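You operate a simulated robot arm through the tools that you are given. There is no shell and no other tool.

You run a simulated robot arm. Do the job below in one go: nothing can be reset, and whatever is moved stays where it is left.

TASK
Put the Sunnybarrow proof back, switch off the light box and wipe off the smudge.
Fine: proof on the stand, knob at LOW, blue wipe back where it lay. What is to be rubbed or washed off counts as gone when no trace of it is left.

It is judged by the outcome, as a careful person would: the job done as asked, and still so three seconds after it is handed in. It fails if anything else is knocked over, pushed out of place, dropped, spilled or broken.

THE ROBOT
A 6-joint arm with a two-finger gripper, fixed in place. Base frame: the origin is on the floor under the middle of its stand, x ahead of it, y to its left, z up. Lengths are in m, angles in rad, forces in N, time in s.
It reaches about 1.572 m from its shoulder. Its first joint turns from -2.897 to 2.897 rad. Payload 2.45 kg.
The tool frame sits at the grasp point between the pads (the TCP): z along the fingers, y along the line on which they close. The tips reach 0.02 m beyond it. The gripper opens to 0.14 m; its body begins 0.168 m behind the TCP.
Orientation is that of the tool frame in the base frame, as [roll, pitch, yaw] about the fixed x, y, z axes, in that order (R = Rz(yaw) Ry(pitch) Rx(roll)). With the fingers straight down and closing along the base's y, the tool's x points along the base's -x, its y along +y and its z along -z.

THE INTERFACE
- The arm moves only by the tool step_arm. Its argument "targets" is a list of rows, each an object (a shift or turn left out is 0, a gripper value left out holds the last) with "xyz": the shift along the tool's x, y, z in m, a list of three; "angular": the turn, a rotation vector about the tool's x, y, z in rad, a list of three; "claw": the opening in per cent of the stroke, from 0 (shut) to 100 (fully open). In form: [{"xyz": [dx, dy, dz], "angular": [rx, ry, rz], "claw": claw}, ...]. A call has 1 to 20 rows; each row is the pose to reach, as a shift and turn from the pose commanded when the call began, along the tool's axes at that moment. Rows are played at 5 a second. More than 0.05 m and 0.15 rad between two rows, or a gripper value outside its range, and nothing of the call is played. Where a pose cannot be reached the arm comes as near as it can. A force on the tool above 90 N (or 10 N above the force at the start of the call, whichever is more), or a blocked arm, ends the call early, and 0.2 s more pass. The fingers move at their own pace (about 0.045 m/s each) and stop on an object; they squeeze with about 23 N. The grip force told is the motor's: it shows also when the fingers shut on nothing. Time passes only in rows, and 0.2 s behind the last, so rows that repeat a pose let the fingers close. The reply holds the time, the measured pose of the TCP, the force on the tool along the base axes, the opening and the grip force, in the units named above and with some noise, with the torque about the TCP (base axes, N m) and any sound that the robot's microphone picked up.
- Cameras (640 x 400 px; columns grow to the right, rows downward): "scene" is fixed at [0.0463, -0.4944, 1.47]; the picture's right is [0.25, -0.97, 0.00], its down [-0.32, -0.08, -0.94] and it looks along [0.91, 0.24, -0.34] (base axes); focal length 373 px, centre (320, 200). "wrist" rides on the gripper at [0.078, 0.011, -0.209] in the tool frame; the picture's right is [-0.14, 0.99, 0.00], its down [-0.92, -0.13, -0.37] and it looks along [-0.37, -0.05, 0.93] (tool axes); focal length 280 px, centre (320, 200). There is no depth. A picture from a camera that has moved, and an enlarged one, comes with that camera's place and axes in the base frame and with its lens. The place of the scene camera against the robot may be out by one fixed shift of up to 0.012 m in any direction.
- snapshot(camera): a new picture of that camera. It takes no simulated time.
- inspect(camera, box): a new picture of the part [left, top, right, bottom] of that camera's present view, enlarged. It takes no simulated time.
- sign_off(): hands the job in; it is judged then, once.

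Places have to be worked out from the pictures, the camera data and where the tool is seen. Open the gripper and draw the arm clear of the work before you hand the job in, unless the task says otherwise.

The tools are called by a JSON object that holds its "fn" and its "kwargs". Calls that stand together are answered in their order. step_arm: Moves the arm, as the interface text tells. Its arguments: {"type":"object","properties":{"targets":{"type":"array","items":{"type":"object","properties":{"xyz":{"type":"array","items":{"type":"number"}},"angular":{"type":"array","items":{"type":"number"}},"claw":{"type":"number"}}}}},"required":["targets"]} The other tools are called the same way: snapshot (camera) takes a picture; inspect (camera, box) takes an enlarged picture of a part of a camera's view; sign_off () hands the job in.

At the start:

```text
t: 0.0
eef_pos: [0.6829, -0.1109, 1.2802]
tcp_rot: [3.14, 0.0, -3.141]
force: [0.5, -0.5, 0.3]
ft_torque: [-0.01, -0.01, -0.02]
gripper_width: 0.14
gripper_force: 0.0
```

scene: 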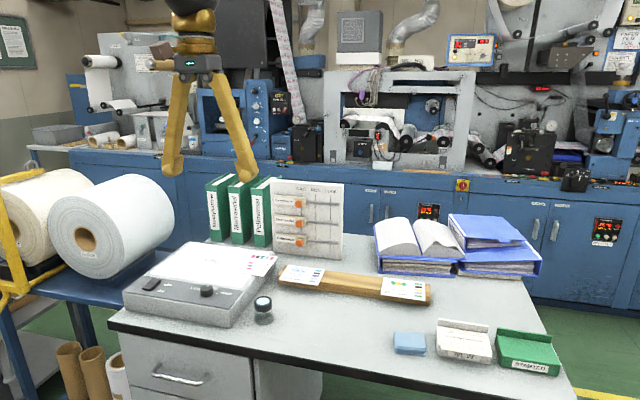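
wrist: 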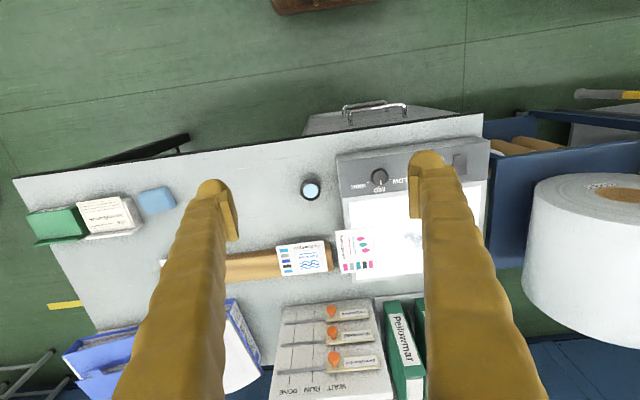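

I start by looking closely at the scene from both cameras before moving anything.

{"fn": "inspect", "kwargs": {"camera": "scene", "box": [110, 170, 350, 320]}}

{"fn": "inspect", "kwargs": {"camera": "scene", "box": [270, 240, 570, 390]}}

{"fn": "inspect", "kwargs": {"camera": "wrist", "box": [240, 130, 500, 400]}}

{"fn": "inspect", "kwargs": {"camera": "wrist", "box": [10, 150, 330, 350]}}

```text
2.67 times, centred on (230, 245) of scene
camera zoom: at [0.0463, -0.4944, 1.47], right [0.25, -0.97, 0.0], down [-0.32, -0.08, -0.94], along [0.91, 0.24, -0.34], focal length 994 px, centre (560, 80)
```

zoom: 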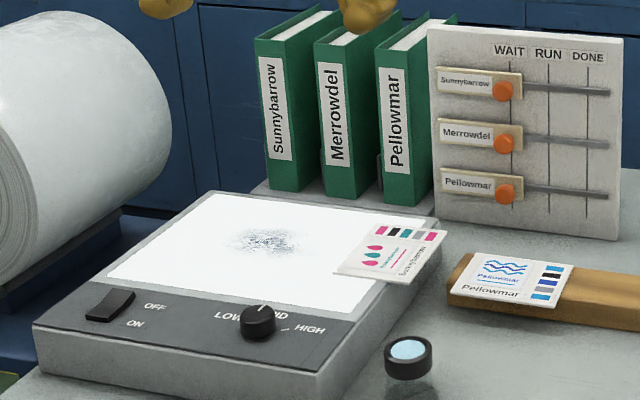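

```text
2.13 times, centred on (420, 315) of scene
camera zoom: at [0.0463, -0.4944, 1.47], right [0.25, -0.97, 0.0], down [-0.32, -0.08, -0.94], along [0.91, 0.24, -0.34], focal length 796 px, centre (107, -45)
```

zoom: 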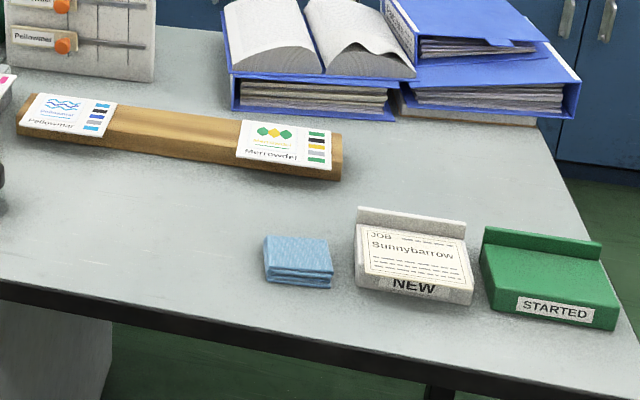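

```text
1.48 times, centred on (370, 265) of wrist
camera zoom: at [0.6052, -0.1012, 1.4894], right [0.14, 0.99, 0.0], down [0.92, -0.13, 0.37], along [0.37, -0.05, -0.93], focal length 415 px, centre (246, 104)
```

zoom: 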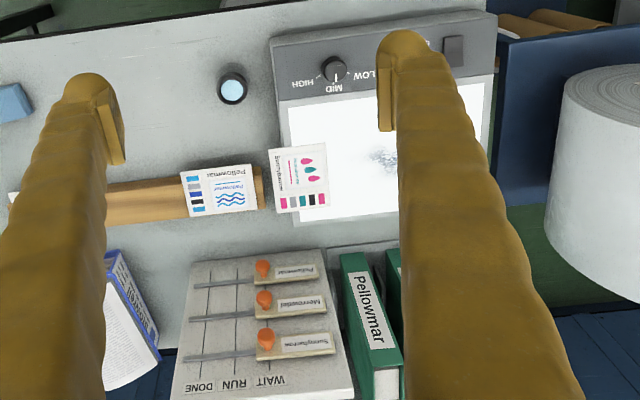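

```text
2.00 times, centred on (170, 250) of wrist
camera zoom: at [0.6052, -0.1012, 1.4894], right [0.14, 0.99, 0.0], down [0.92, -0.13, 0.37], along [0.37, -0.05, -0.93], focal length 561 px, centre (620, 100)
```

zoom: 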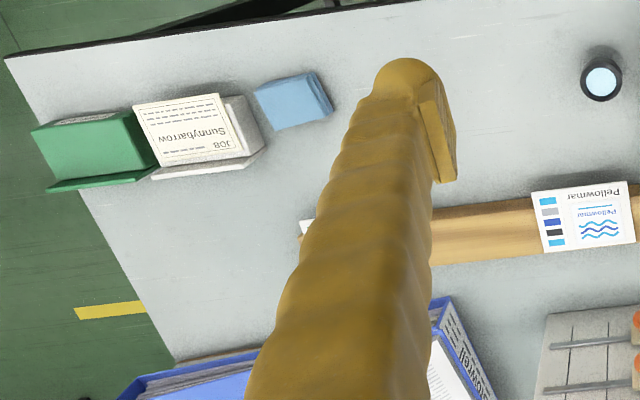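

The light box lamp switch, knob (at MID), smudge and overhanging proof are visible; the wooden stand has a free middle slot. I move left over the light box for clearer wrist views and triangulation.

{"fn": "step_arm", "kwargs": {"targets": [{"xyz": [0, 0.05, 0]}, {"xyz": [0, 0.1, 0]}, {"xyz": [0, 0.15, 0]}, {"xyz": [0, 0.18, 0]}, {"xyz": [0, 0.18, 0]}]}}

{"fn": "snapshot", "kwargs": {"camera": "wrist"}}

{"fn": "inspect", "kwargs": {"camera": "wrist", "box": [200, 130, 440, 280]}}

```text
t: 1.2
eef_pos: [0.6822, 0.0731, 1.2805]
tcp_rot: [-3.141, 0.001, 3.14]
force: [0.6, 0.3, -0.4]
ft_torque: [0.0, 0.0, 0.01]
gripper_width: 0.1401
gripper_force: 0.1
```

```text
taken
camera wrist: at [0.6054, 0.0819, 1.4896], right [0.14, 0.99, 0.0], down [0.92, -0.13, 0.37], along [0.37, -0.05, -0.93], focal length 280 px, centre (320, 200)
```

wrist: 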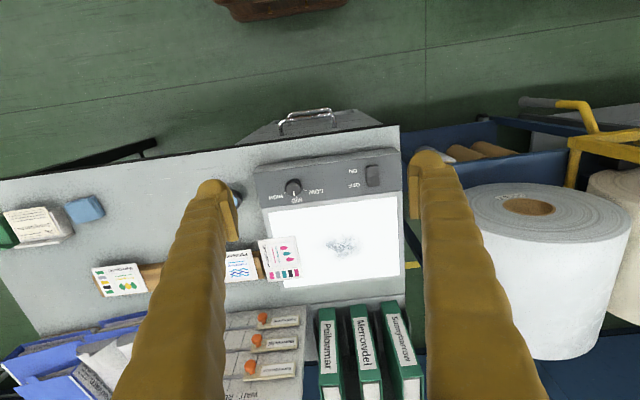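

```text
2.67 times, centred on (320, 205) of wrist
camera zoom: at [0.6054, 0.0819, 1.4896], right [0.14, 0.99, 0.0], down [0.92, -0.13, 0.37], along [0.37, -0.05, -0.93], focal length 748 px, centre (320, 187)
```

zoom: 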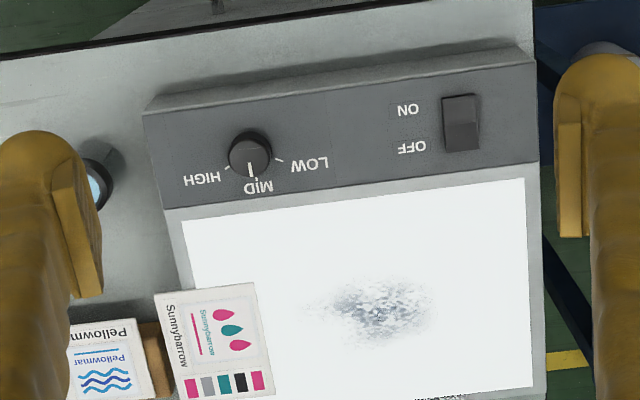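

From two wrist views, the light box top is near z≈0.90, the proof is around (0.98,-0.06) overhanging its right edge, and the stand lies along y at x≈1.0. I go closer to see the proof's overhang and the stand.

{"fn": "step_arm", "kwargs": {"targets": [{"xyz": [-0.032, -0.024, 0.022]}, {"xyz": [-0.064, -0.048, 0.044]}, {"xyz": [-0.096, -0.072, 0.066]}, {"xyz": [-0.128, -0.096, 0.088]}, {"xyz": [-0.16, -0.12, 0.11]}, {"xyz": [-0.19, -0.143, 0.13]}, {"xyz": [-0.19, -0.143, 0.13]}]}}

{"fn": "snapshot", "kwargs": {"camera": "wrist"}}

{"fn": "inspect", "kwargs": {"camera": "wrist", "box": [200, 100, 440, 250]}}

{"fn": "snapshot", "kwargs": {"camera": "scene"}}

```text
t: 2.8
eef_pos: [0.8753, -0.0768, 1.1502]
tcp_rot: [-3.141, -0.002, 3.141]
force: [1.0, -1.1, -0.9]
ft_torque: [-0.03, 0.0, 0.02]
gripper_width: 0.1402
gripper_force: 0.0
```

```text
taken
camera wrist: at [0.7978, -0.0663, 1.3593], right [0.14, 0.99, 0.0], down [0.92, -0.13, 0.37], along [0.37, -0.05, -0.93], focal length 280 px, centre (320, 200)
```

wrist: 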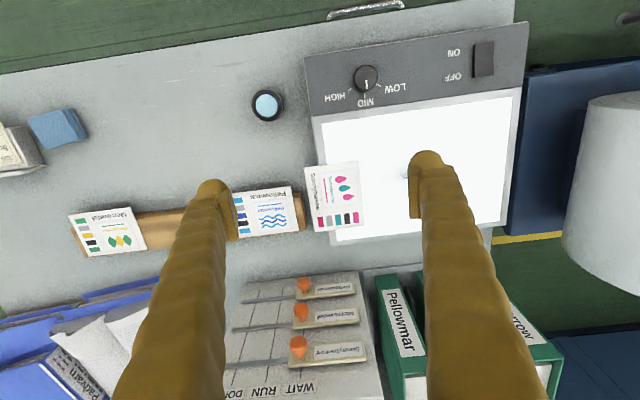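

```text
2.67 times, centred on (320, 175) of wrist
camera zoom: at [0.7978, -0.0663, 1.3593], right [0.14, 0.99, 0.0], down [0.92, -0.13, 0.37], along [0.37, -0.05, -0.93], focal length 748 px, centre (320, 267)
```

zoom: 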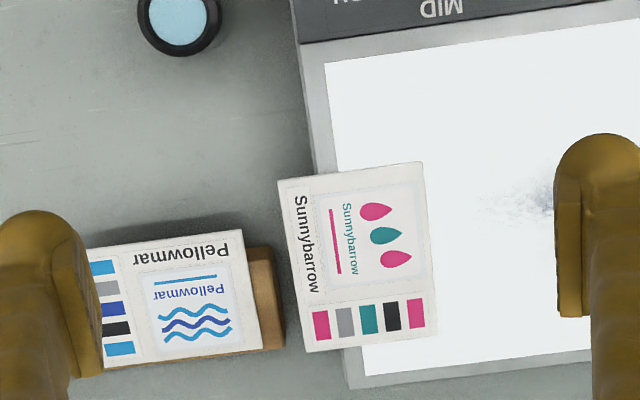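

```text
taken
```

scene: 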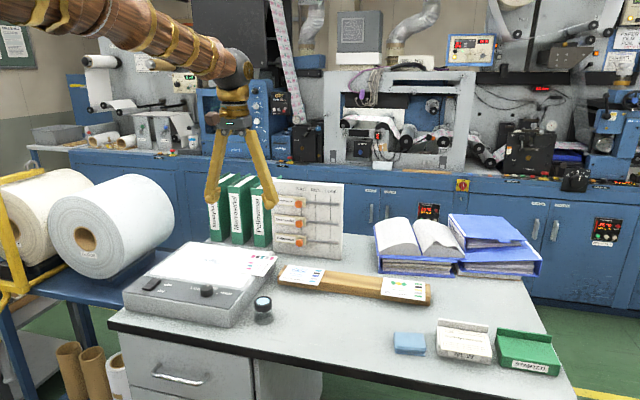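

The proof measures about 0.12 (x) by 0.09 (y), lying flat at z≈0.916 spanning x 0.915–1.034, y −0.110…−0.020. I zoom in on the overhang and the stand's end for the edges.

{"fn": "inspect", "kwargs": {"camera": "wrist", "box": [270, 140, 380, 250]}}

{"fn": "inspect", "kwargs": {"camera": "scene", "box": [220, 230, 300, 330]}}

{"fn": "inspect", "kwargs": {"camera": "scene", "box": [270, 250, 440, 320]}}

```text
3.64 times, centred on (325, 195) of wrist
camera zoom: at [0.7978, -0.0663, 1.3593], right [0.14, 0.99, 0.0], down [0.92, -0.13, 0.37], along [0.37, -0.05, -0.93], focal length 1020 px, centre (302, 218)
```

zoom: 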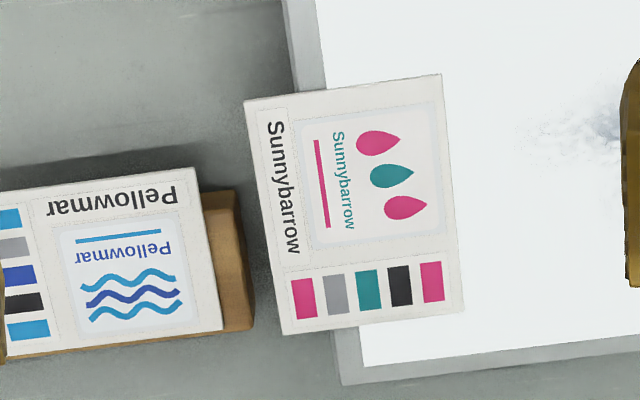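

```text
4.00 times, centred on (260, 280) of scene
camera zoom: at [0.0463, -0.4944, 1.47], right [0.25, -0.97, 0.0], down [-0.32, -0.08, -0.94], along [0.91, 0.24, -0.34], focal length 1492 px, centre (560, -120)
```

zoom: 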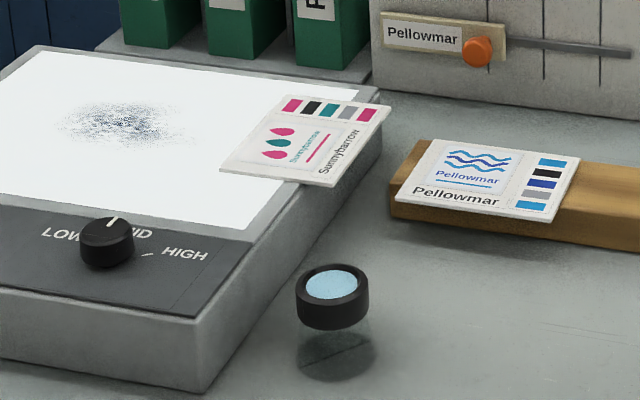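

```text
3.76 times, centred on (355, 285) of scene
camera zoom: at [0.0463, -0.4944, 1.47], right [0.25, -0.97, 0.0], down [-0.32, -0.08, -0.94], along [0.91, 0.24, -0.34], focal length 1404 px, centre (188, -120)
```

zoom: 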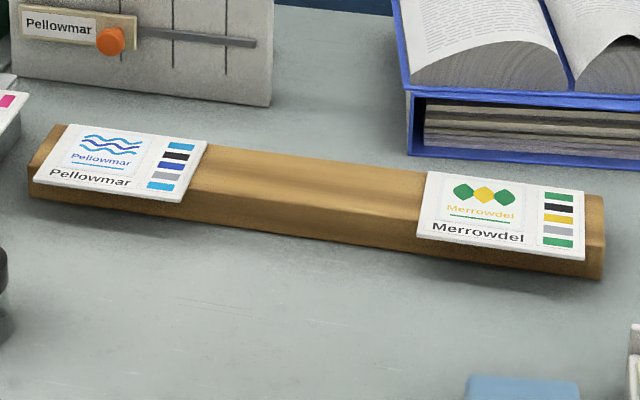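

The overhang is about 2.6 cm past the box edge at y≈−0.084, and the Pellowmar card's corner is close at (0.947,−0.138). I move over the stand's middle to measure its height, the free slot and the other cards.

{"fn": "step_arm", "kwargs": {"targets": [{"xyz": [0.0, -0.05, 0]}, {"xyz": [0.0, -0.1, 0]}, {"xyz": [0.0, -0.15, 0]}, {"xyz": [0, -0.2, 0]}, {"xyz": [0, -0.25, 0]}, {"xyz": [0, -0.275, 0.0]}, {"xyz": [0, -0.275, 0]}]}}

{"fn": "snapshot", "kwargs": {"camera": "wrist"}}

{"fn": "inspect", "kwargs": {"camera": "wrist", "box": [200, 120, 440, 270]}}

```text
t: 4.4
eef_pos: [0.8701, -0.3485, 1.1494]
tcp_rot: [3.141, -0.001, -3.141]
force: [-1.4, -0.1, 0.0]
ft_torque: [0.0, 0.01, 0.01]
gripper_width: 0.1398
gripper_force: 0.0
```

```text
taken
camera wrist: at [0.7926, -0.3388, 1.3584], right [0.14, 0.99, 0.0], down [0.92, -0.13, 0.37], along [0.37, -0.05, -0.93], focal length 280 px, centre (320, 200)
```

wrist: 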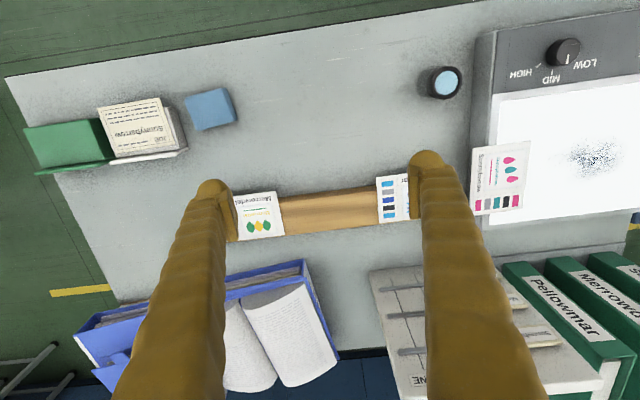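

```text
2.67 times, centred on (320, 195) of wrist
camera zoom: at [0.7926, -0.3388, 1.3584], right [0.14, 0.99, 0.0], down [0.92, -0.13, 0.37], along [0.37, -0.05, -0.93], focal length 748 px, centre (320, 213)
```

zoom: 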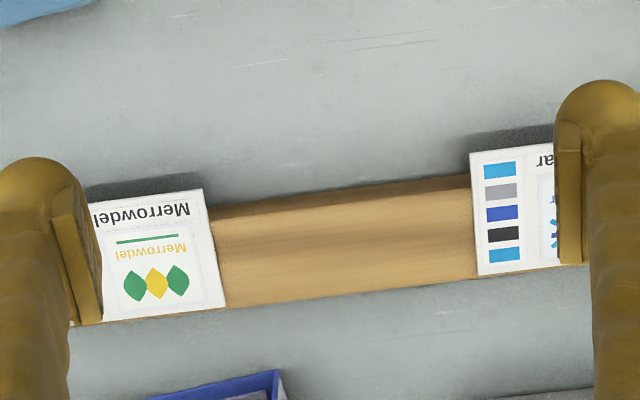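

I zoom in on the proof and cards from this second viewpoint to triangulate heights.

{"fn": "inspect", "kwargs": {"camera": "wrist", "box": [450, 120, 570, 240]}}

{"fn": "inspect", "kwargs": {"camera": "wrist", "box": [220, 150, 420, 275]}}

{"fn": "inspect", "kwargs": {"camera": "wrist", "box": [10, 70, 250, 220]}}

{"fn": "inspect", "kwargs": {"camera": "wrist", "box": [400, 20, 640, 170]}}

```text
3.33 times, centred on (510, 180) of wrist
camera zoom: at [0.7926, -0.3388, 1.3584], right [0.14, 0.99, 0.0], down [0.92, -0.13, 0.37], along [0.37, -0.05, -0.93], focal length 935 px, centre (-313, 267)
```

zoom: 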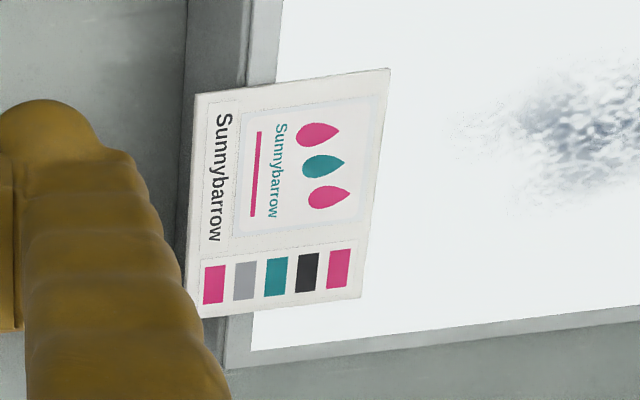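

```text
3.20 times, centred on (320, 212) of wrist
camera zoom: at [0.7926, -0.3388, 1.3584], right [0.14, 0.99, 0.0], down [0.92, -0.13, 0.37], along [0.37, -0.05, -0.93], focal length 897 px, centre (320, 160)
```

zoom: 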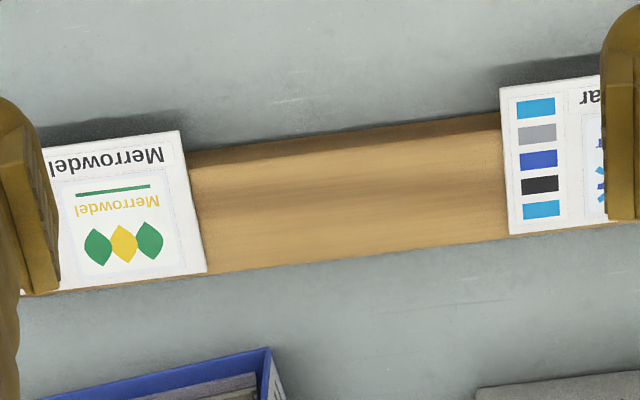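

```text
2.67 times, centred on (130, 145) of wrist
camera zoom: at [0.7926, -0.3388, 1.3584], right [0.14, 0.99, 0.0], down [0.92, -0.13, 0.37], along [0.37, -0.05, -0.93], focal length 748 px, centre (827, 347)
```

zoom: 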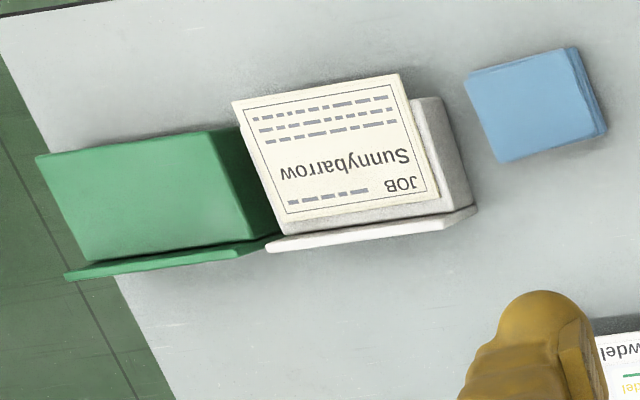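

```text
2.67 times, centred on (520, 95) of wrist
camera zoom: at [0.7926, -0.3388, 1.3584], right [0.14, 0.99, 0.0], down [0.92, -0.13, 0.37], along [0.37, -0.05, -0.93], focal length 748 px, centre (-213, 480)
```

zoom: 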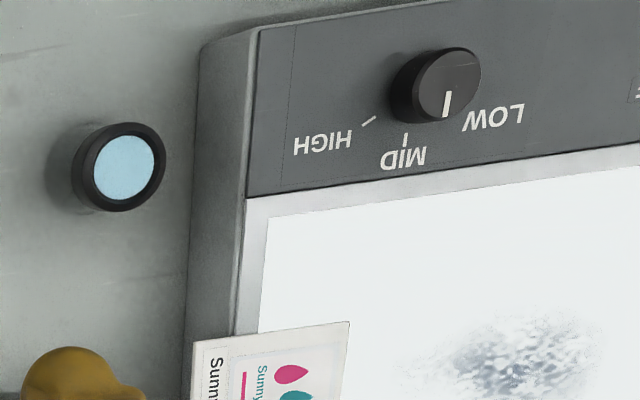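

Triangulation gives proof top z≈0.914, cards on the stand at z≈0.885, table around 0.854, with a free slot on the stand from y≈−0.441 to −0.261. Before choosing a grip I want to know the finger shape, so I zoom in on the gripper.

{"fn": "snapshot", "kwargs": {"camera": "scene"}}

{"fn": "inspect", "kwargs": {"camera": "scene", "box": [260, 60, 440, 240]}}

{"fn": "inspect", "kwargs": {"camera": "wrist", "box": [390, 130, 490, 260]}}

```text
taken
```

scene: 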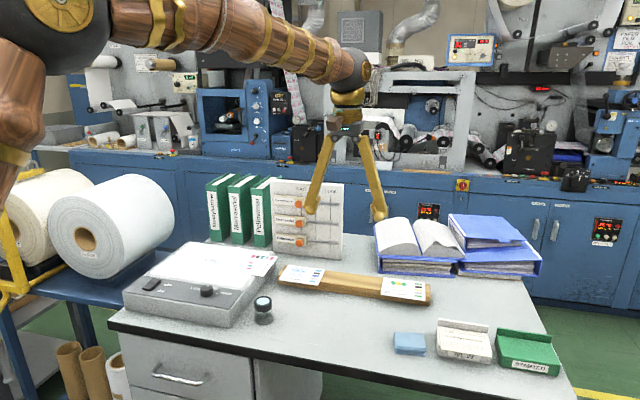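

```text
2.22 times, centred on (350, 150) of scene
camera zoom: at [0.0463, -0.4944, 1.47], right [0.25, -0.97, 0.0], down [-0.32, -0.08, -0.94], along [0.91, 0.24, -0.34], focal length 829 px, centre (253, 311)
```

zoom: 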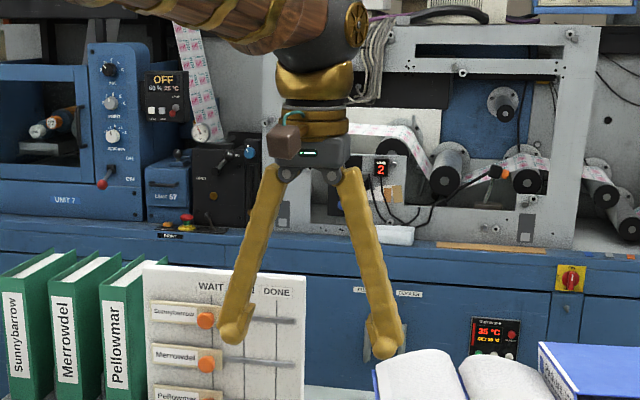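

```text
3.08 times, centred on (440, 195) of wrist
camera zoom: at [0.7926, -0.3388, 1.3584], right [0.14, 0.99, 0.0], down [0.92, -0.13, 0.37], along [0.37, -0.05, -0.93], focal length 863 px, centre (-49, 215)
```

zoom: 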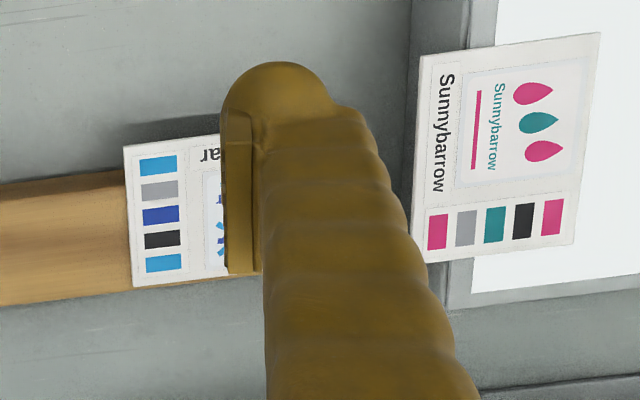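

The tips are rounded with a pad plate, but I can't see the finger width along tool x from here. I turn the tool 90° about its axis at this safe height to see that profile.

{"fn": "step_arm", "kwargs": {"targets": [{"angular": [0, 0, 0.145]}, {"angular": [0, 0, 0.29]}, {"angular": [0, 0, 0.435]}, {"angular": [0, 0, 0.58]}, {"angular": [0, 0, 0.725]}, {"angular": [0, 0, 0.87]}, {"angular": [0, 0, 1.015]}, {"angular": [0, 0, 1.16]}, {"angular": [0, 0, 1.305]}, {"angular": [0, 0, 1.45]}, {"angular": [0, 0, 1.571]}, {"angular": [0, 0, 1.571]}]}}

{"fn": "inspect", "kwargs": {"camera": "scene", "box": [260, 60, 440, 240]}}

{"fn": "snapshot", "kwargs": {"camera": "wrist"}}

```text
t: 7.0
eef_pos: [0.8727, -0.3501, 1.1501]
tcp_rot: [-3.142, 0.001, 1.569]
force: [-0.8, -0.6, -0.3]
ft_torque: [-0.01, -0.04, -0.02]
gripper_width: 0.1399
gripper_force: 0.1
```

```text
2.22 times, centred on (350, 150) of scene
camera zoom: at [0.0463, -0.4944, 1.47], right [0.25, -0.97, 0.0], down [-0.32, -0.08, -0.94], along [0.91, 0.24, -0.34], focal length 829 px, centre (253, 311)
```

zoom: 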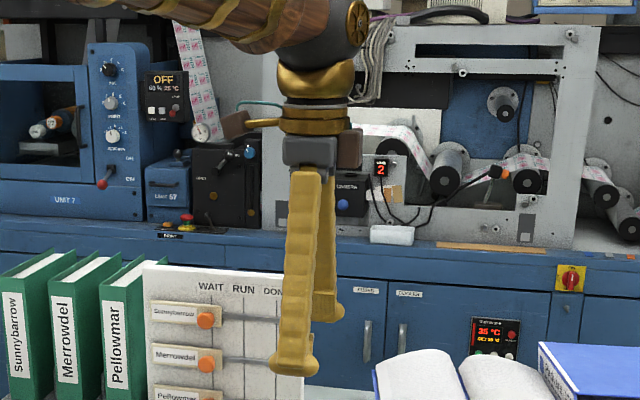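

```text
taken
camera wrist: at [0.8842, -0.2721, 1.3597], right [0.99, -0.14, 0.0], down [-0.13, -0.92, 0.37], along [-0.05, -0.37, -0.93], focal length 280 px, centre (320, 200)
```

wrist: 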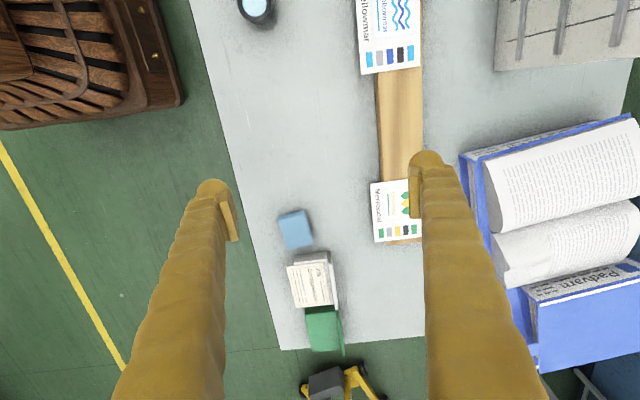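

The tips are about 4.8 cm wide along tool x and roughly 3 cm thick. I rotate back and zoom hard on the tips to see their profile along the closing direction.

{"fn": "step_arm", "kwargs": {"targets": [{"angular": [0, 0, -0.145]}, {"angular": [0, 0, -0.29]}, {"angular": [0, 0, -0.435]}, {"angular": [0, 0, -0.58]}, {"angular": [0, 0, -0.725]}, {"angular": [0, 0, -0.87]}, {"angular": [0, 0, -1.015]}, {"angular": [0, 0, -1.16]}, {"angular": [0, 0, -1.305]}, {"angular": [0, 0, -1.4]}, {"angular": [0, 0, -1.4]}]}}

{"fn": "inspect", "kwargs": {"camera": "scene", "box": [295, 170, 400, 235]}}

{"fn": "inspect", "kwargs": {"camera": "wrist", "box": [190, 160, 260, 260]}}

```text
t: 9.4
eef_pos: [0.8719, -0.3491, 1.151]
tcp_rot: [3.141, 0.0, 2.97]
force: [0.2, -0.9, -1.1]
ft_torque: [-0.01, 0.0, -0.02]
gripper_width: 0.1398
gripper_force: 0.1
```

```text
6.10 times, centred on (348, 202) of scene
camera zoom: at [0.0463, -0.4944, 1.47], right [0.25, -0.97, 0.0], down [-0.32, -0.08, -0.94], along [0.91, 0.24, -0.34], focal length 2273 px, centre (152, 185)
```

zoom: 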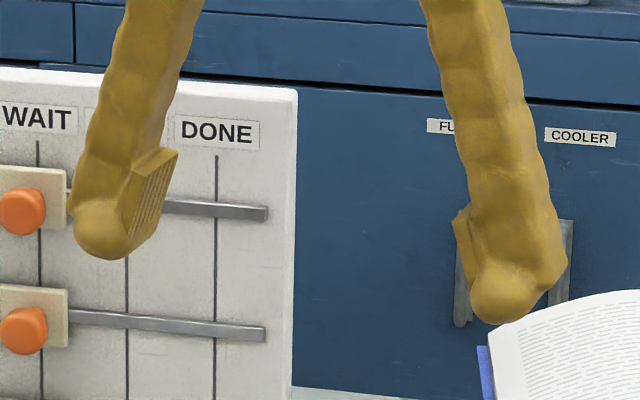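

```text
4.00 times, centred on (225, 210) of wrist
camera zoom: at [0.7981, -0.3269, 1.3601], right [0.3, 0.95, 0.0], down [0.89, -0.28, 0.37], along [0.35, -0.11, -0.93], focal length 1122 px, centre (700, 160)
```

zoom: 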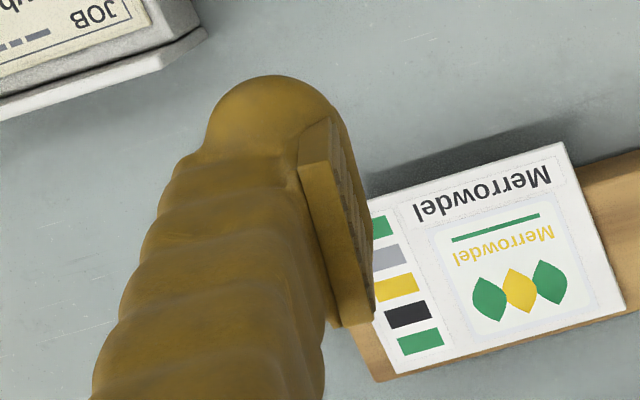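

The pads sit slightly behind rounded ends, so an edge grip on the thin card won't work; I'll pinch the overhang from the right with a nearly horizontal tool (pointing about +y, tilted 8° down). First I go to a safe spot above and set the yaw.

{"fn": "step_arm", "kwargs": {"targets": [{"xyz": [-0.004, 0.04, 0.022], "angular": [0, 0, -0.021], "claw": 60}, {"xyz": [-0.008, 0.081, 0.045], "angular": [0, 0, -0.042], "claw": 40}, {"xyz": [-0.012, 0.12, 0.067], "angular": [0, 0, -0.063], "claw": 21.5}, {"xyz": [-0.0165, 0.162, 0.09], "angular": [0, 0, -0.084], "claw": 21.5}, {"xyz": [-0.0165, 0.162, 0.09], "angular": [0, 0, -0.084], "claw": 21.5}]}}

```text
t: 10.6
eef_pos: [0.9128, -0.1922, 1.0605]
tcp_rot: [-3.141, 0.0, 3.054]
force: [0.4, -0.3, 0.2]
ft_torque: [0.0, -0.01, -0.02]
gripper_width: 0.0366
gripper_force: 0.1
```

The pose matches; the yaw is 175° now. Next I tilt the tool about its x axis so it points along +y, about 8° below horizontal, holding the TCP in place.

{"fn": "step_arm", "kwargs": {"targets": [{"angular": [-0.143, 0, 0]}, {"angular": [-0.286, 0, 0]}, {"angular": [-0.429, 0, 0]}, {"angular": [-0.572, 0, 0]}, {"angular": [-0.715, 0, 0]}, {"angular": [-0.858, 0, 0]}, {"angular": [-1.001, 0, 0]}, {"angular": [-1.144, 0, 0]}, {"angular": [-1.287, 0, 0]}, {"angular": [-1.431, 0, 0]}, {"angular": [-1.431, 0, 0]}]}}

{"fn": "snapshot", "kwargs": {"camera": "scene"}}

{"fn": "snapshot", "kwargs": {"camera": "wrist"}}

```text
t: 13.0
eef_pos: [0.9161, -0.1928, 1.0606]
tcp_rot: [1.708, -0.001, 3.053]
force: [0.0, 0.3, -0.6]
ft_torque: [0.01, -0.04, 0.0]
gripper_width: 0.0303
gripper_force: 0.0
```

```text
taken
```

scene: 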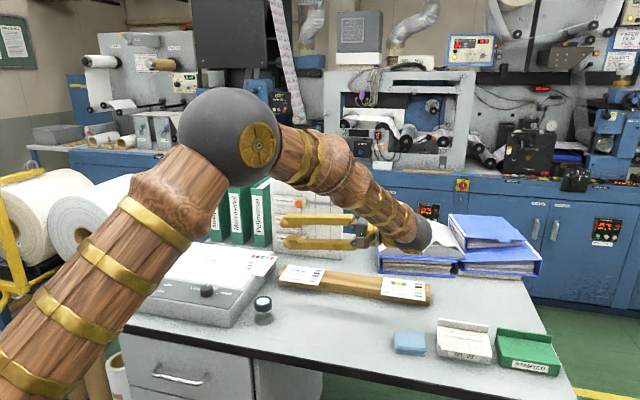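

```text
taken
camera wrist: at [0.8215, -0.3915, 1.1001], right [0.15, 0.12, 0.98], down [0.88, -0.46, -0.08], along [0.44, 0.88, -0.18], focal length 280 px, centre (320, 200)
```

wrist: 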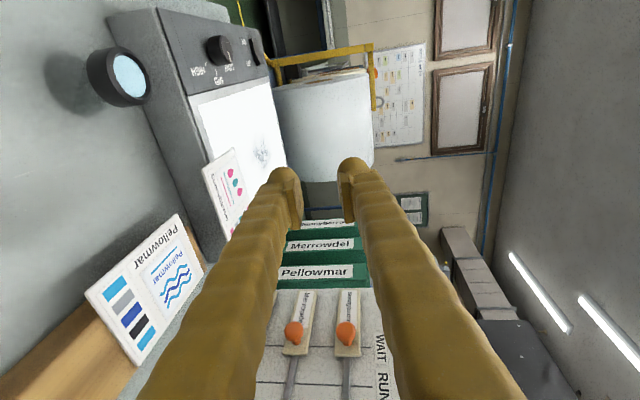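

The tool is nearly horizontal, pointing +y, with the opening at 3 cm. I lower 10 cm, staying 8 cm short of the proof edge, and look again.

{"fn": "step_arm", "kwargs": {"targets": [{"xyz": [0, -0.033, 0.0046]}, {"xyz": [0, -0.066, 0.0092]}, {"xyz": [0, -0.0991, 0.0137]}, {"xyz": [0, -0.0991, 0.0137]}]}}

{"fn": "snapshot", "kwargs": {"camera": "wrist"}}

{"fn": "inspect", "kwargs": {"camera": "scene", "box": [200, 210, 460, 330]}}

```text
t: 14.0
eef_pos: [0.9158, -0.1906, 0.9615]
tcp_rot: [1.71, 0.001, 3.054]
force: [-0.5, -0.2, 0.2]
ft_torque: [0.0, -0.02, 0.01]
gripper_width: 0.03
gripper_force: 0.2
```

```text
taken
camera wrist: at [0.8205, -0.3893, 1.0008], right [0.15, 0.13, 0.98], down [0.88, -0.46, -0.07], along [0.44, 0.88, -0.18], focal length 280 px, centre (320, 200)
```

wrist: 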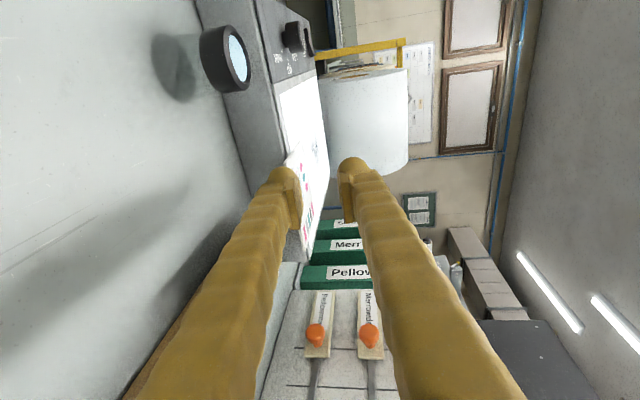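

```text
2.46 times, centred on (330, 270) of scene
camera zoom: at [0.0463, -0.4944, 1.47], right [0.25, -0.97, 0.0], down [-0.32, -0.08, -0.94], along [0.91, 0.24, -0.34], focal length 918 px, centre (295, 28)
```

zoom: 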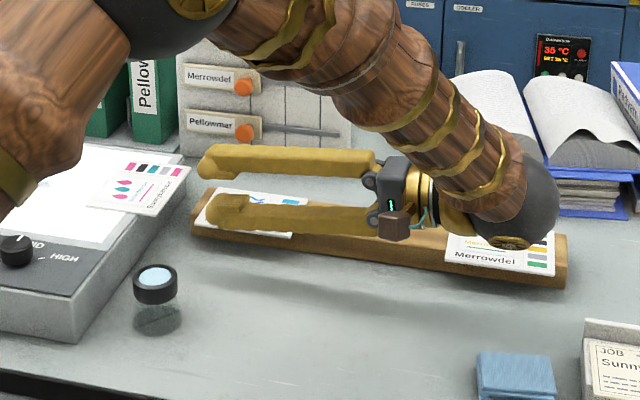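

Clearances look fine so far (wrist joint bottom would end about 1.7 cm above the stand cards). I zoom the wrist view on the proof edge between the fingers to refine its height.

{"fn": "inspect", "kwargs": {"camera": "wrist", "box": [260, 120, 370, 270]}}

{"fn": "inspect", "kwargs": {"camera": "scene", "box": [220, 240, 320, 310]}}

```text
2.67 times, centred on (315, 195) of wrist
camera zoom: at [0.8205, -0.3893, 1.0008], right [0.15, 0.13, 0.98], down [0.88, -0.46, -0.07], along [0.44, 0.88, -0.18], focal length 748 px, centre (333, 213)
```

zoom: 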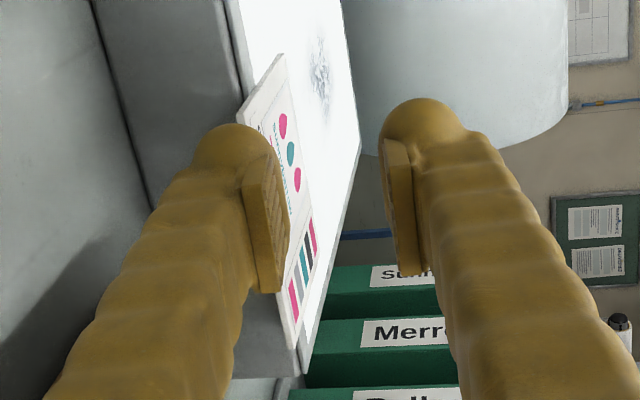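

```text
5.71 times, centred on (270, 275) of scene
camera zoom: at [0.0463, -0.4944, 1.47], right [0.25, -0.97, 0.0], down [-0.32, -0.08, -0.94], along [0.91, 0.24, -0.34], focal length 2131 px, centre (606, -229)
```

zoom: 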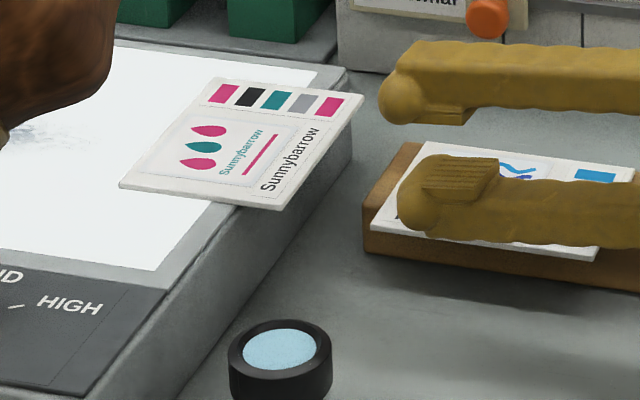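

The corner sits at z≈0.911, matching my estimate. I lower to z≈0.9135 and advance partway, stopping about 3 cm before the card's edge to check.

{"fn": "step_arm", "kwargs": {"targets": [{"xyz": [0, -0.024, 0.0034]}, {"xyz": [0, -0.0475, 0.0067]}, {"xyz": [0, -0.044, 0.0317]}, {"xyz": [0, -0.0425, 0.0417]}, {"xyz": [0, -0.0425, 0.0417]}]}}

{"fn": "inspect", "kwargs": {"camera": "wrist", "box": [240, 100, 390, 270]}}

{"fn": "inspect", "kwargs": {"camera": "scene", "box": [220, 240, 420, 330]}}

```text
t: 15.2
eef_pos: [0.9202, -0.1554, 0.9118]
tcp_rot: [1.71, -0.001, 3.056]
force: [0.5, -0.5, 0.0]
ft_torque: [-0.05, -0.01, -0.02]
gripper_width: 0.0303
gripper_force: 0.0
```

```text
2.35 times, centred on (315, 185) of wrist
camera zoom: at [0.825, -0.3541, 0.9517], right [0.15, 0.13, 0.98], down [0.88, -0.46, -0.08], along [0.44, 0.88, -0.18], focal length 660 px, centre (332, 235)
```

zoom: 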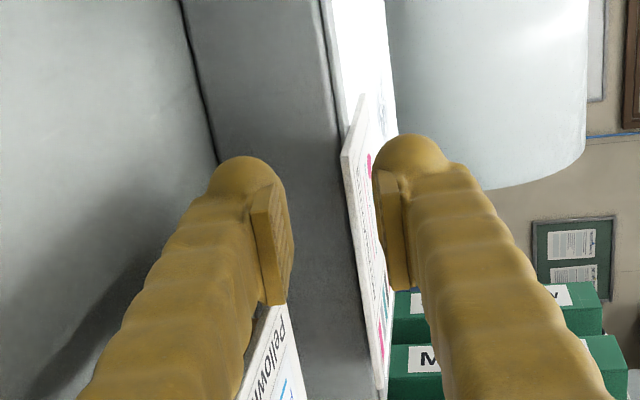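

```text
3.20 times, centred on (320, 285) of scene
camera zoom: at [0.0463, -0.4944, 1.47], right [0.25, -0.97, 0.0], down [-0.32, -0.08, -0.94], along [0.91, 0.24, -0.34], focal length 1193 px, centre (320, -72)
```

zoom: 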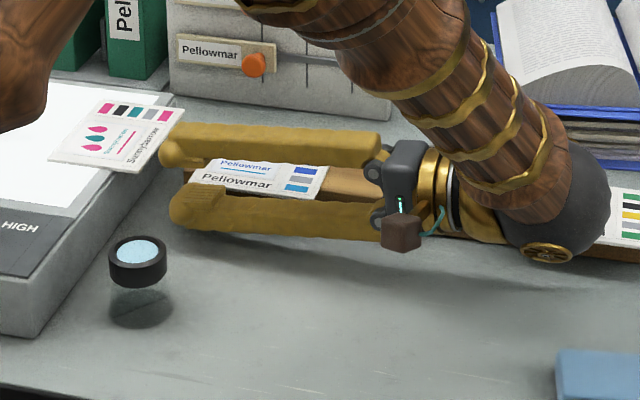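

The card lies between the pads' heights (card ≈0.911, TCP ≈0.912) and the fingers clear the Pellowmar card. I advance the last 4.3 cm so the tips reach y≈−0.092, without closing yet.

{"fn": "step_arm", "kwargs": {"targets": [{"xyz": [0, 0.0035, 0.0215]}, {"xyz": [0.001, 0.007, 0.0429]}, {"xyz": [0.001, 0.007, 0.0429]}]}}

{"fn": "inspect", "kwargs": {"camera": "wrist", "box": [240, 100, 390, 270]}}

{"fn": "inspect", "kwargs": {"camera": "scene", "box": [220, 240, 420, 330]}}

```text
t: 16.0
eef_pos: [0.9208, -0.1152, 0.9123]
tcp_rot: [1.711, -0.001, 3.055]
force: [-0.4, 1.0, -0.2]
ft_torque: [0.03, -0.02, -0.06]
gripper_width: 0.0302
gripper_force: 0.0
```

```text
2.35 times, centred on (315, 185) of wrist
camera zoom: at [0.8266, -0.3125, 0.9521], right [0.15, 0.13, 0.98], down [0.88, -0.46, -0.08], along [0.44, 0.88, -0.18], focal length 660 px, centre (332, 235)
```

zoom: 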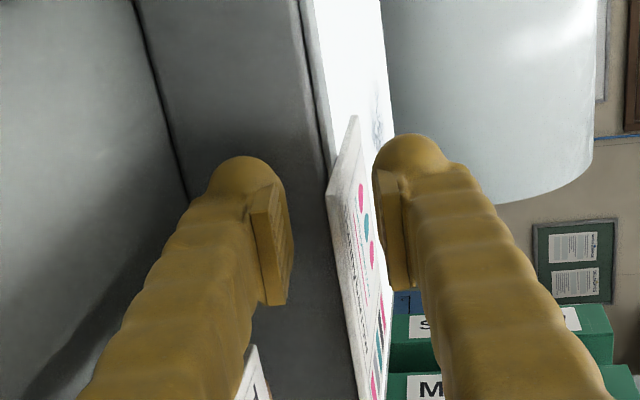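

```text
3.20 times, centred on (320, 285) of scene
camera zoom: at [0.0463, -0.4944, 1.47], right [0.25, -0.97, 0.0], down [-0.32, -0.08, -0.94], along [0.91, 0.24, -0.34], focal length 1193 px, centre (320, -72)
```

zoom: 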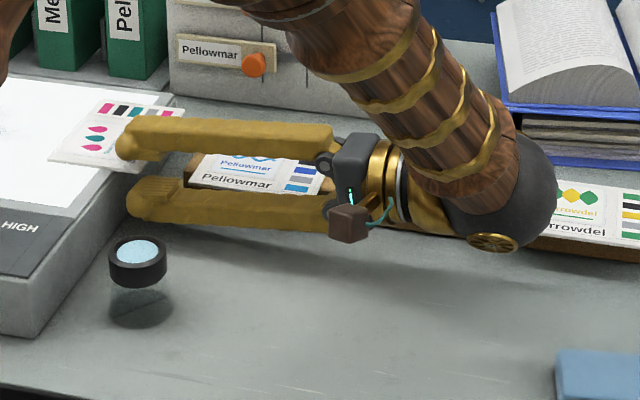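

The card's edge sits midway between the pads with about 1 cm pad overlap; no contact forces. I advance 4 mm more and close the gripper on the card.

{"fn": "step_arm", "kwargs": {"targets": [{"xyz": [0, 0.0005, 0.004]}, {"xyz": [0, 0.0005, 0.004], "claw": 8}, {"xyz": [0, 0.0005, 0.004], "claw": 8}, {"xyz": [0, 0.0005, 0.004], "claw": 0}, {"xyz": [0, 0.0005, 0.004], "claw": 0}, {"xyz": [0, 0.0005, 0.004], "claw": 0}]}}

{"fn": "inspect", "kwargs": {"camera": "wrist", "box": [240, 100, 390, 270]}}

{"fn": "inspect", "kwargs": {"camera": "scene", "box": [220, 240, 420, 330]}}

```text
t: 17.4
eef_pos: [0.9223, -0.1102, 0.913]
tcp_rot: [1.711, -0.001, 3.054]
force: [0.2, 0.0, 2.2]
ft_torque: [0.09, 0.04, 0.03]
gripper_width: 0.0057
gripper_force: 22.8
```

```text
2.35 times, centred on (315, 185) of wrist
camera zoom: at [0.8267, -0.309, 0.9531], right [0.15, 0.13, 0.98], down [0.88, -0.46, -0.08], along [0.44, 0.88, -0.18], focal length 660 px, centre (332, 235)
```

zoom: 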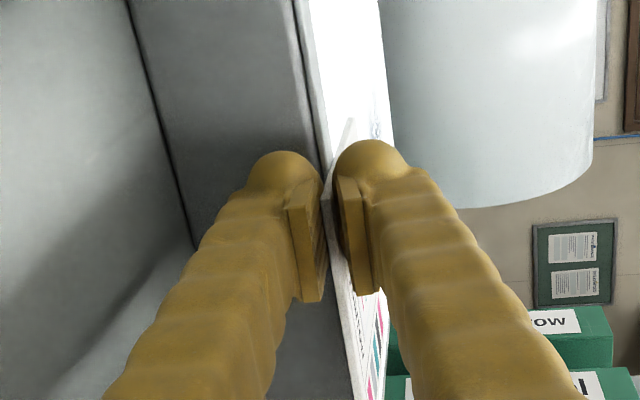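

```text
3.20 times, centred on (320, 285) of scene
camera zoom: at [0.0463, -0.4944, 1.47], right [0.25, -0.97, 0.0], down [-0.32, -0.08, -0.94], along [0.91, 0.24, -0.34], focal length 1193 px, centre (320, -72)
```

zoom: 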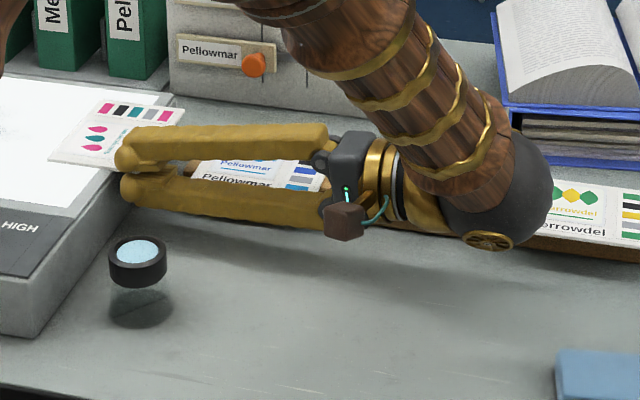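

The card is gripped (width 5.7 mm, 23 N). I lift straight up slowly by 14 cm.

{"fn": "step_arm", "kwargs": {"targets": [{"xyz": [0, 0.0099, -0.0014]}, {"xyz": [0, 0.0198, -0.0028]}, {"xyz": [0, 0.0396, -0.0056]}, {"xyz": [0, 0.0644, -0.009]}, {"xyz": [0, 0.099, -0.0139]}, {"xyz": [0, 0.1386, -0.0195]}, {"xyz": [0, 0.1386, -0.0195]}]}}

{"fn": "snapshot", "kwargs": {"camera": "wrist"}}

{"fn": "snapshot", "kwargs": {"camera": "scene"}}

```text
t: 19.0
eef_pos: [0.9231, -0.1121, 1.0561]
tcp_rot: [1.711, 0.0, 3.054]
force: [-0.8, -0.2, -0.1]
ft_torque: [-0.01, 0.01, -0.02]
gripper_width: 0.0062
gripper_force: 22.9
```

```text
taken
camera wrist: at [0.8276, -0.3108, 1.0959], right [0.15, 0.13, 0.98], down [0.88, -0.46, -0.08], along [0.44, 0.88, -0.18], focal length 280 px, centre (320, 200)
```

wrist: 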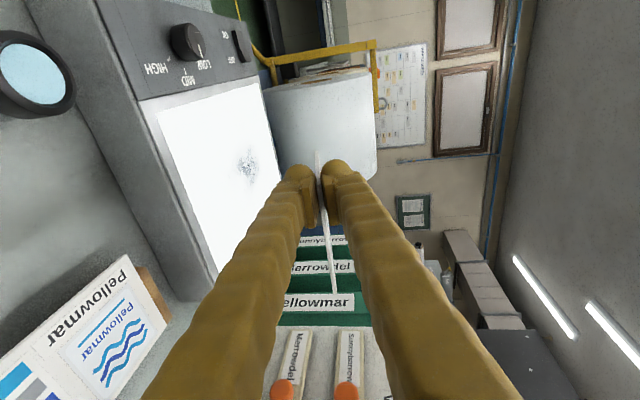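

```text
taken
```

scene: 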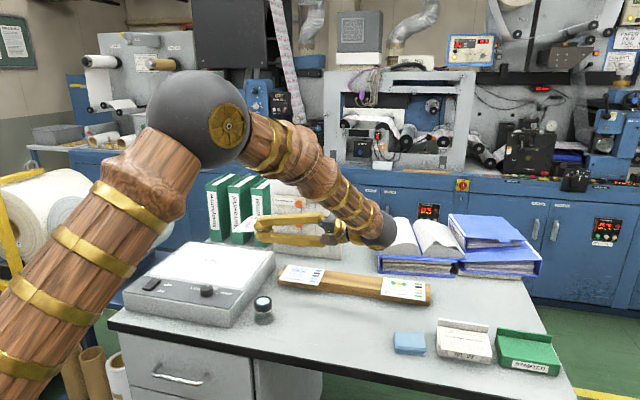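

The proof came up cleanly, flush with the pads. I plan to release it with the tool tilted steeply from the front so the lower finger clears the table; first I yaw the tool −90° (text edge to the front) while moving high to in front of the stand's middle slot.

{"fn": "step_arm", "kwargs": {"targets": [{"xyz": [0.0006, -0.0024, -0.0169], "angular": [0, -0.1414, 0.0198]}, {"xyz": [0.0012, -0.0047, -0.0337], "angular": [0, -0.2828, 0.0396]}, {"xyz": [0.0018, -0.0071, -0.0506], "angular": [0, -0.4243, 0.0595]}, {"xyz": [0.0024, -0.0095, -0.0675], "angular": [0, -0.5657, 0.0793]}, {"xyz": [0.003, -0.0118, -0.0843], "angular": [0, -0.7071, 0.0991]}, {"xyz": [0.0036, -0.0142, -0.1012], "angular": [0, -0.8485, 0.1189]}, {"xyz": [0.0042, -0.0165, -0.118], "angular": [0, -0.9899, 0.1387]}, {"xyz": [0.0048, -0.0189, -0.1349], "angular": [0, -1.1313, 0.1585]}, {"xyz": [0.0054, -0.0213, -0.1518], "angular": [0, -1.2728, 0.1784]}, {"xyz": [0.006, -0.0236, -0.1686], "angular": [0, -1.4142, 0.1982]}, {"xyz": [0.0066, -0.026, -0.1855], "angular": [0, -1.5556, 0.218]}, {"xyz": [0.0066, -0.026, -0.1855], "angular": [0, -1.5556, 0.218]}]}}

{"fn": "snapshot", "kwargs": {"camera": "scene"}}

{"fn": "snapshot", "kwargs": {"camera": "wrist"}}

```text
t: 21.6
eef_pos: [0.9006, -0.2973, 1.0518]
tcp_rot: [1.711, 0.0, 1.483]
force: [0.4, 0.7, 0.2]
ft_torque: [0.03, 0.01, 0.01]
gripper_width: 0.0061
gripper_force: 22.6
```

```text
taken
```

scene: 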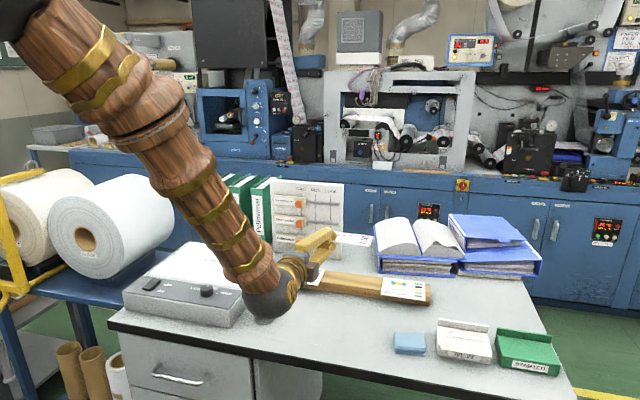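

```text
taken
camera wrist: at [0.7024, -0.2012, 1.0928], right [0.13, -0.15, 0.98], down [-0.46, -0.88, -0.07], along [0.88, -0.44, -0.18], focal length 280 px, centre (320, 200)
```

wrist: 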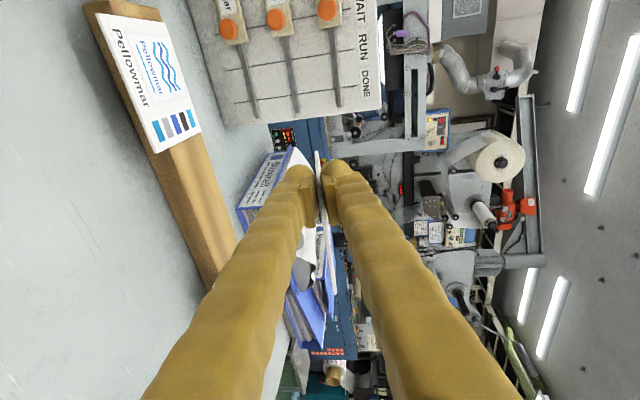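

The proof is held level in front of the stand. Now I tilt the tool to about 40° below horizontal, high above the stand.

{"fn": "step_arm", "kwargs": {"targets": [{"angular": [0.14, 0, 0]}, {"angular": [0.28, 0, 0]}, {"angular": [0.42, 0, 0]}, {"angular": [0.558, 0, 0]}, {"angular": [0.558, 0, 0]}]}}

{"fn": "snapshot", "kwargs": {"camera": "wrist"}}

{"fn": "inspect", "kwargs": {"camera": "scene", "box": [240, 200, 440, 320]}}

```text
t: 22.8
eef_pos: [0.8994, -0.2962, 1.0531]
tcp_rot: [2.271, 0.001, 1.482]
force: [1.0, -0.3, -0.7]
ft_torque: [0.02, 0.0, 0.02]
gripper_width: 0.0059
gripper_force: 22.8
```

```text
taken
camera wrist: at [0.7549, -0.2057, 1.1958], right [0.62, -0.19, 0.76], down [-0.44, -0.88, 0.14], along [0.64, -0.42, -0.64], focal length 280 px, centre (320, 200)
```

wrist: 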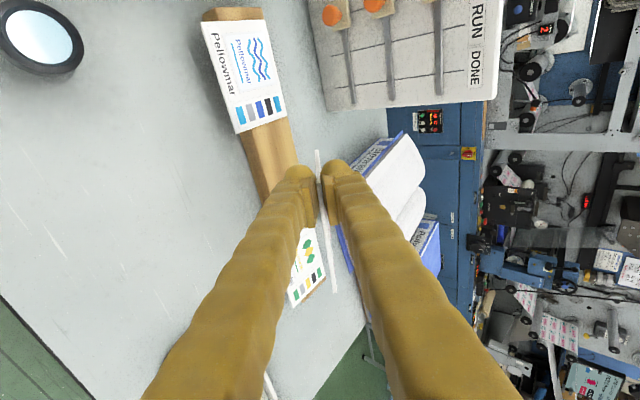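

```text
3.20 times, centred on (340, 260) of scene
camera zoom: at [0.0463, -0.4944, 1.47], right [0.25, -0.97, 0.0], down [-0.32, -0.08, -0.94], along [0.91, 0.24, -0.34], focal length 1193 px, centre (256, 8)
```

zoom: 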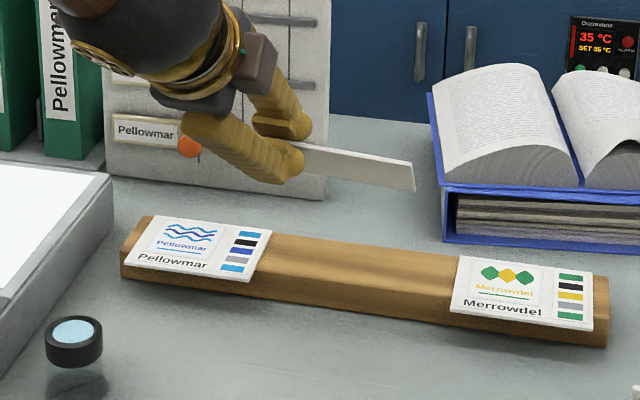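

The tilt is 40°. I square up the card (a ~3° roll so its far edge is level) and move to about 3.5 cm above its landing place, centred in the free slot.

{"fn": "step_arm", "kwargs": {"targets": [{"xyz": [0.0015, -0.0047, 0.0347], "angular": [-0.0017, -0.0063, -0.0187]}, {"xyz": [0.003, -0.0095, 0.0695], "angular": [-0.0033, -0.0127, -0.0373]}, {"xyz": [0.0045, -0.0142, 0.1042], "angular": [-0.005, -0.019, -0.056]}, {"xyz": [0.0045, -0.0142, 0.1042], "angular": [-0.005, -0.019, -0.056]}]}}

{"fn": "snapshot", "kwargs": {"camera": "wrist"}}

{"fn": "inspect", "kwargs": {"camera": "scene", "box": [260, 220, 440, 320]}}

```text
t: 23.8
eef_pos: [0.9723, -0.2974, 0.9752]
tcp_rot: [2.265, 0.057, 1.504]
force: [0.1, -0.3, -0.4]
ft_torque: [0.05, 0.0, -0.04]
gripper_width: 0.0061
gripper_force: 22.7
```

```text
taken
camera wrist: at [0.8247, -0.2016, 1.1116], right [0.62, -0.14, 0.77], down [-0.42, -0.89, 0.19], along [0.66, -0.44, -0.61], focal length 280 px, centre (320, 200)
```

wrist: 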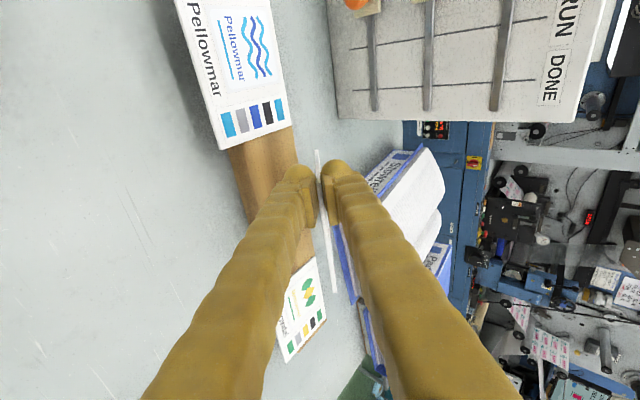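

```text
3.56 times, centred on (350, 270) of scene
camera zoom: at [0.0463, -0.4944, 1.47], right [0.25, -0.97, 0.0], down [-0.32, -0.08, -0.94], along [0.91, 0.24, -0.34], focal length 1326 px, centre (213, -49)
```

zoom: 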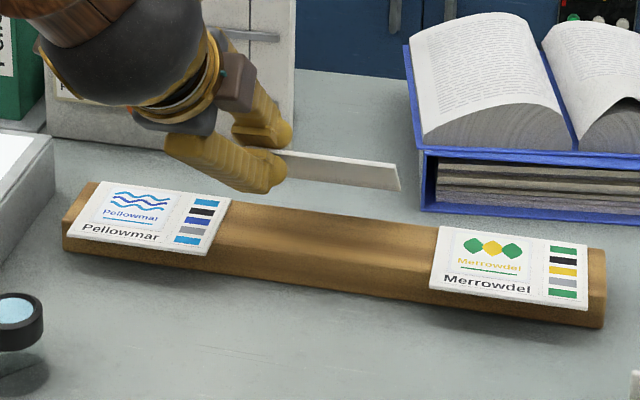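

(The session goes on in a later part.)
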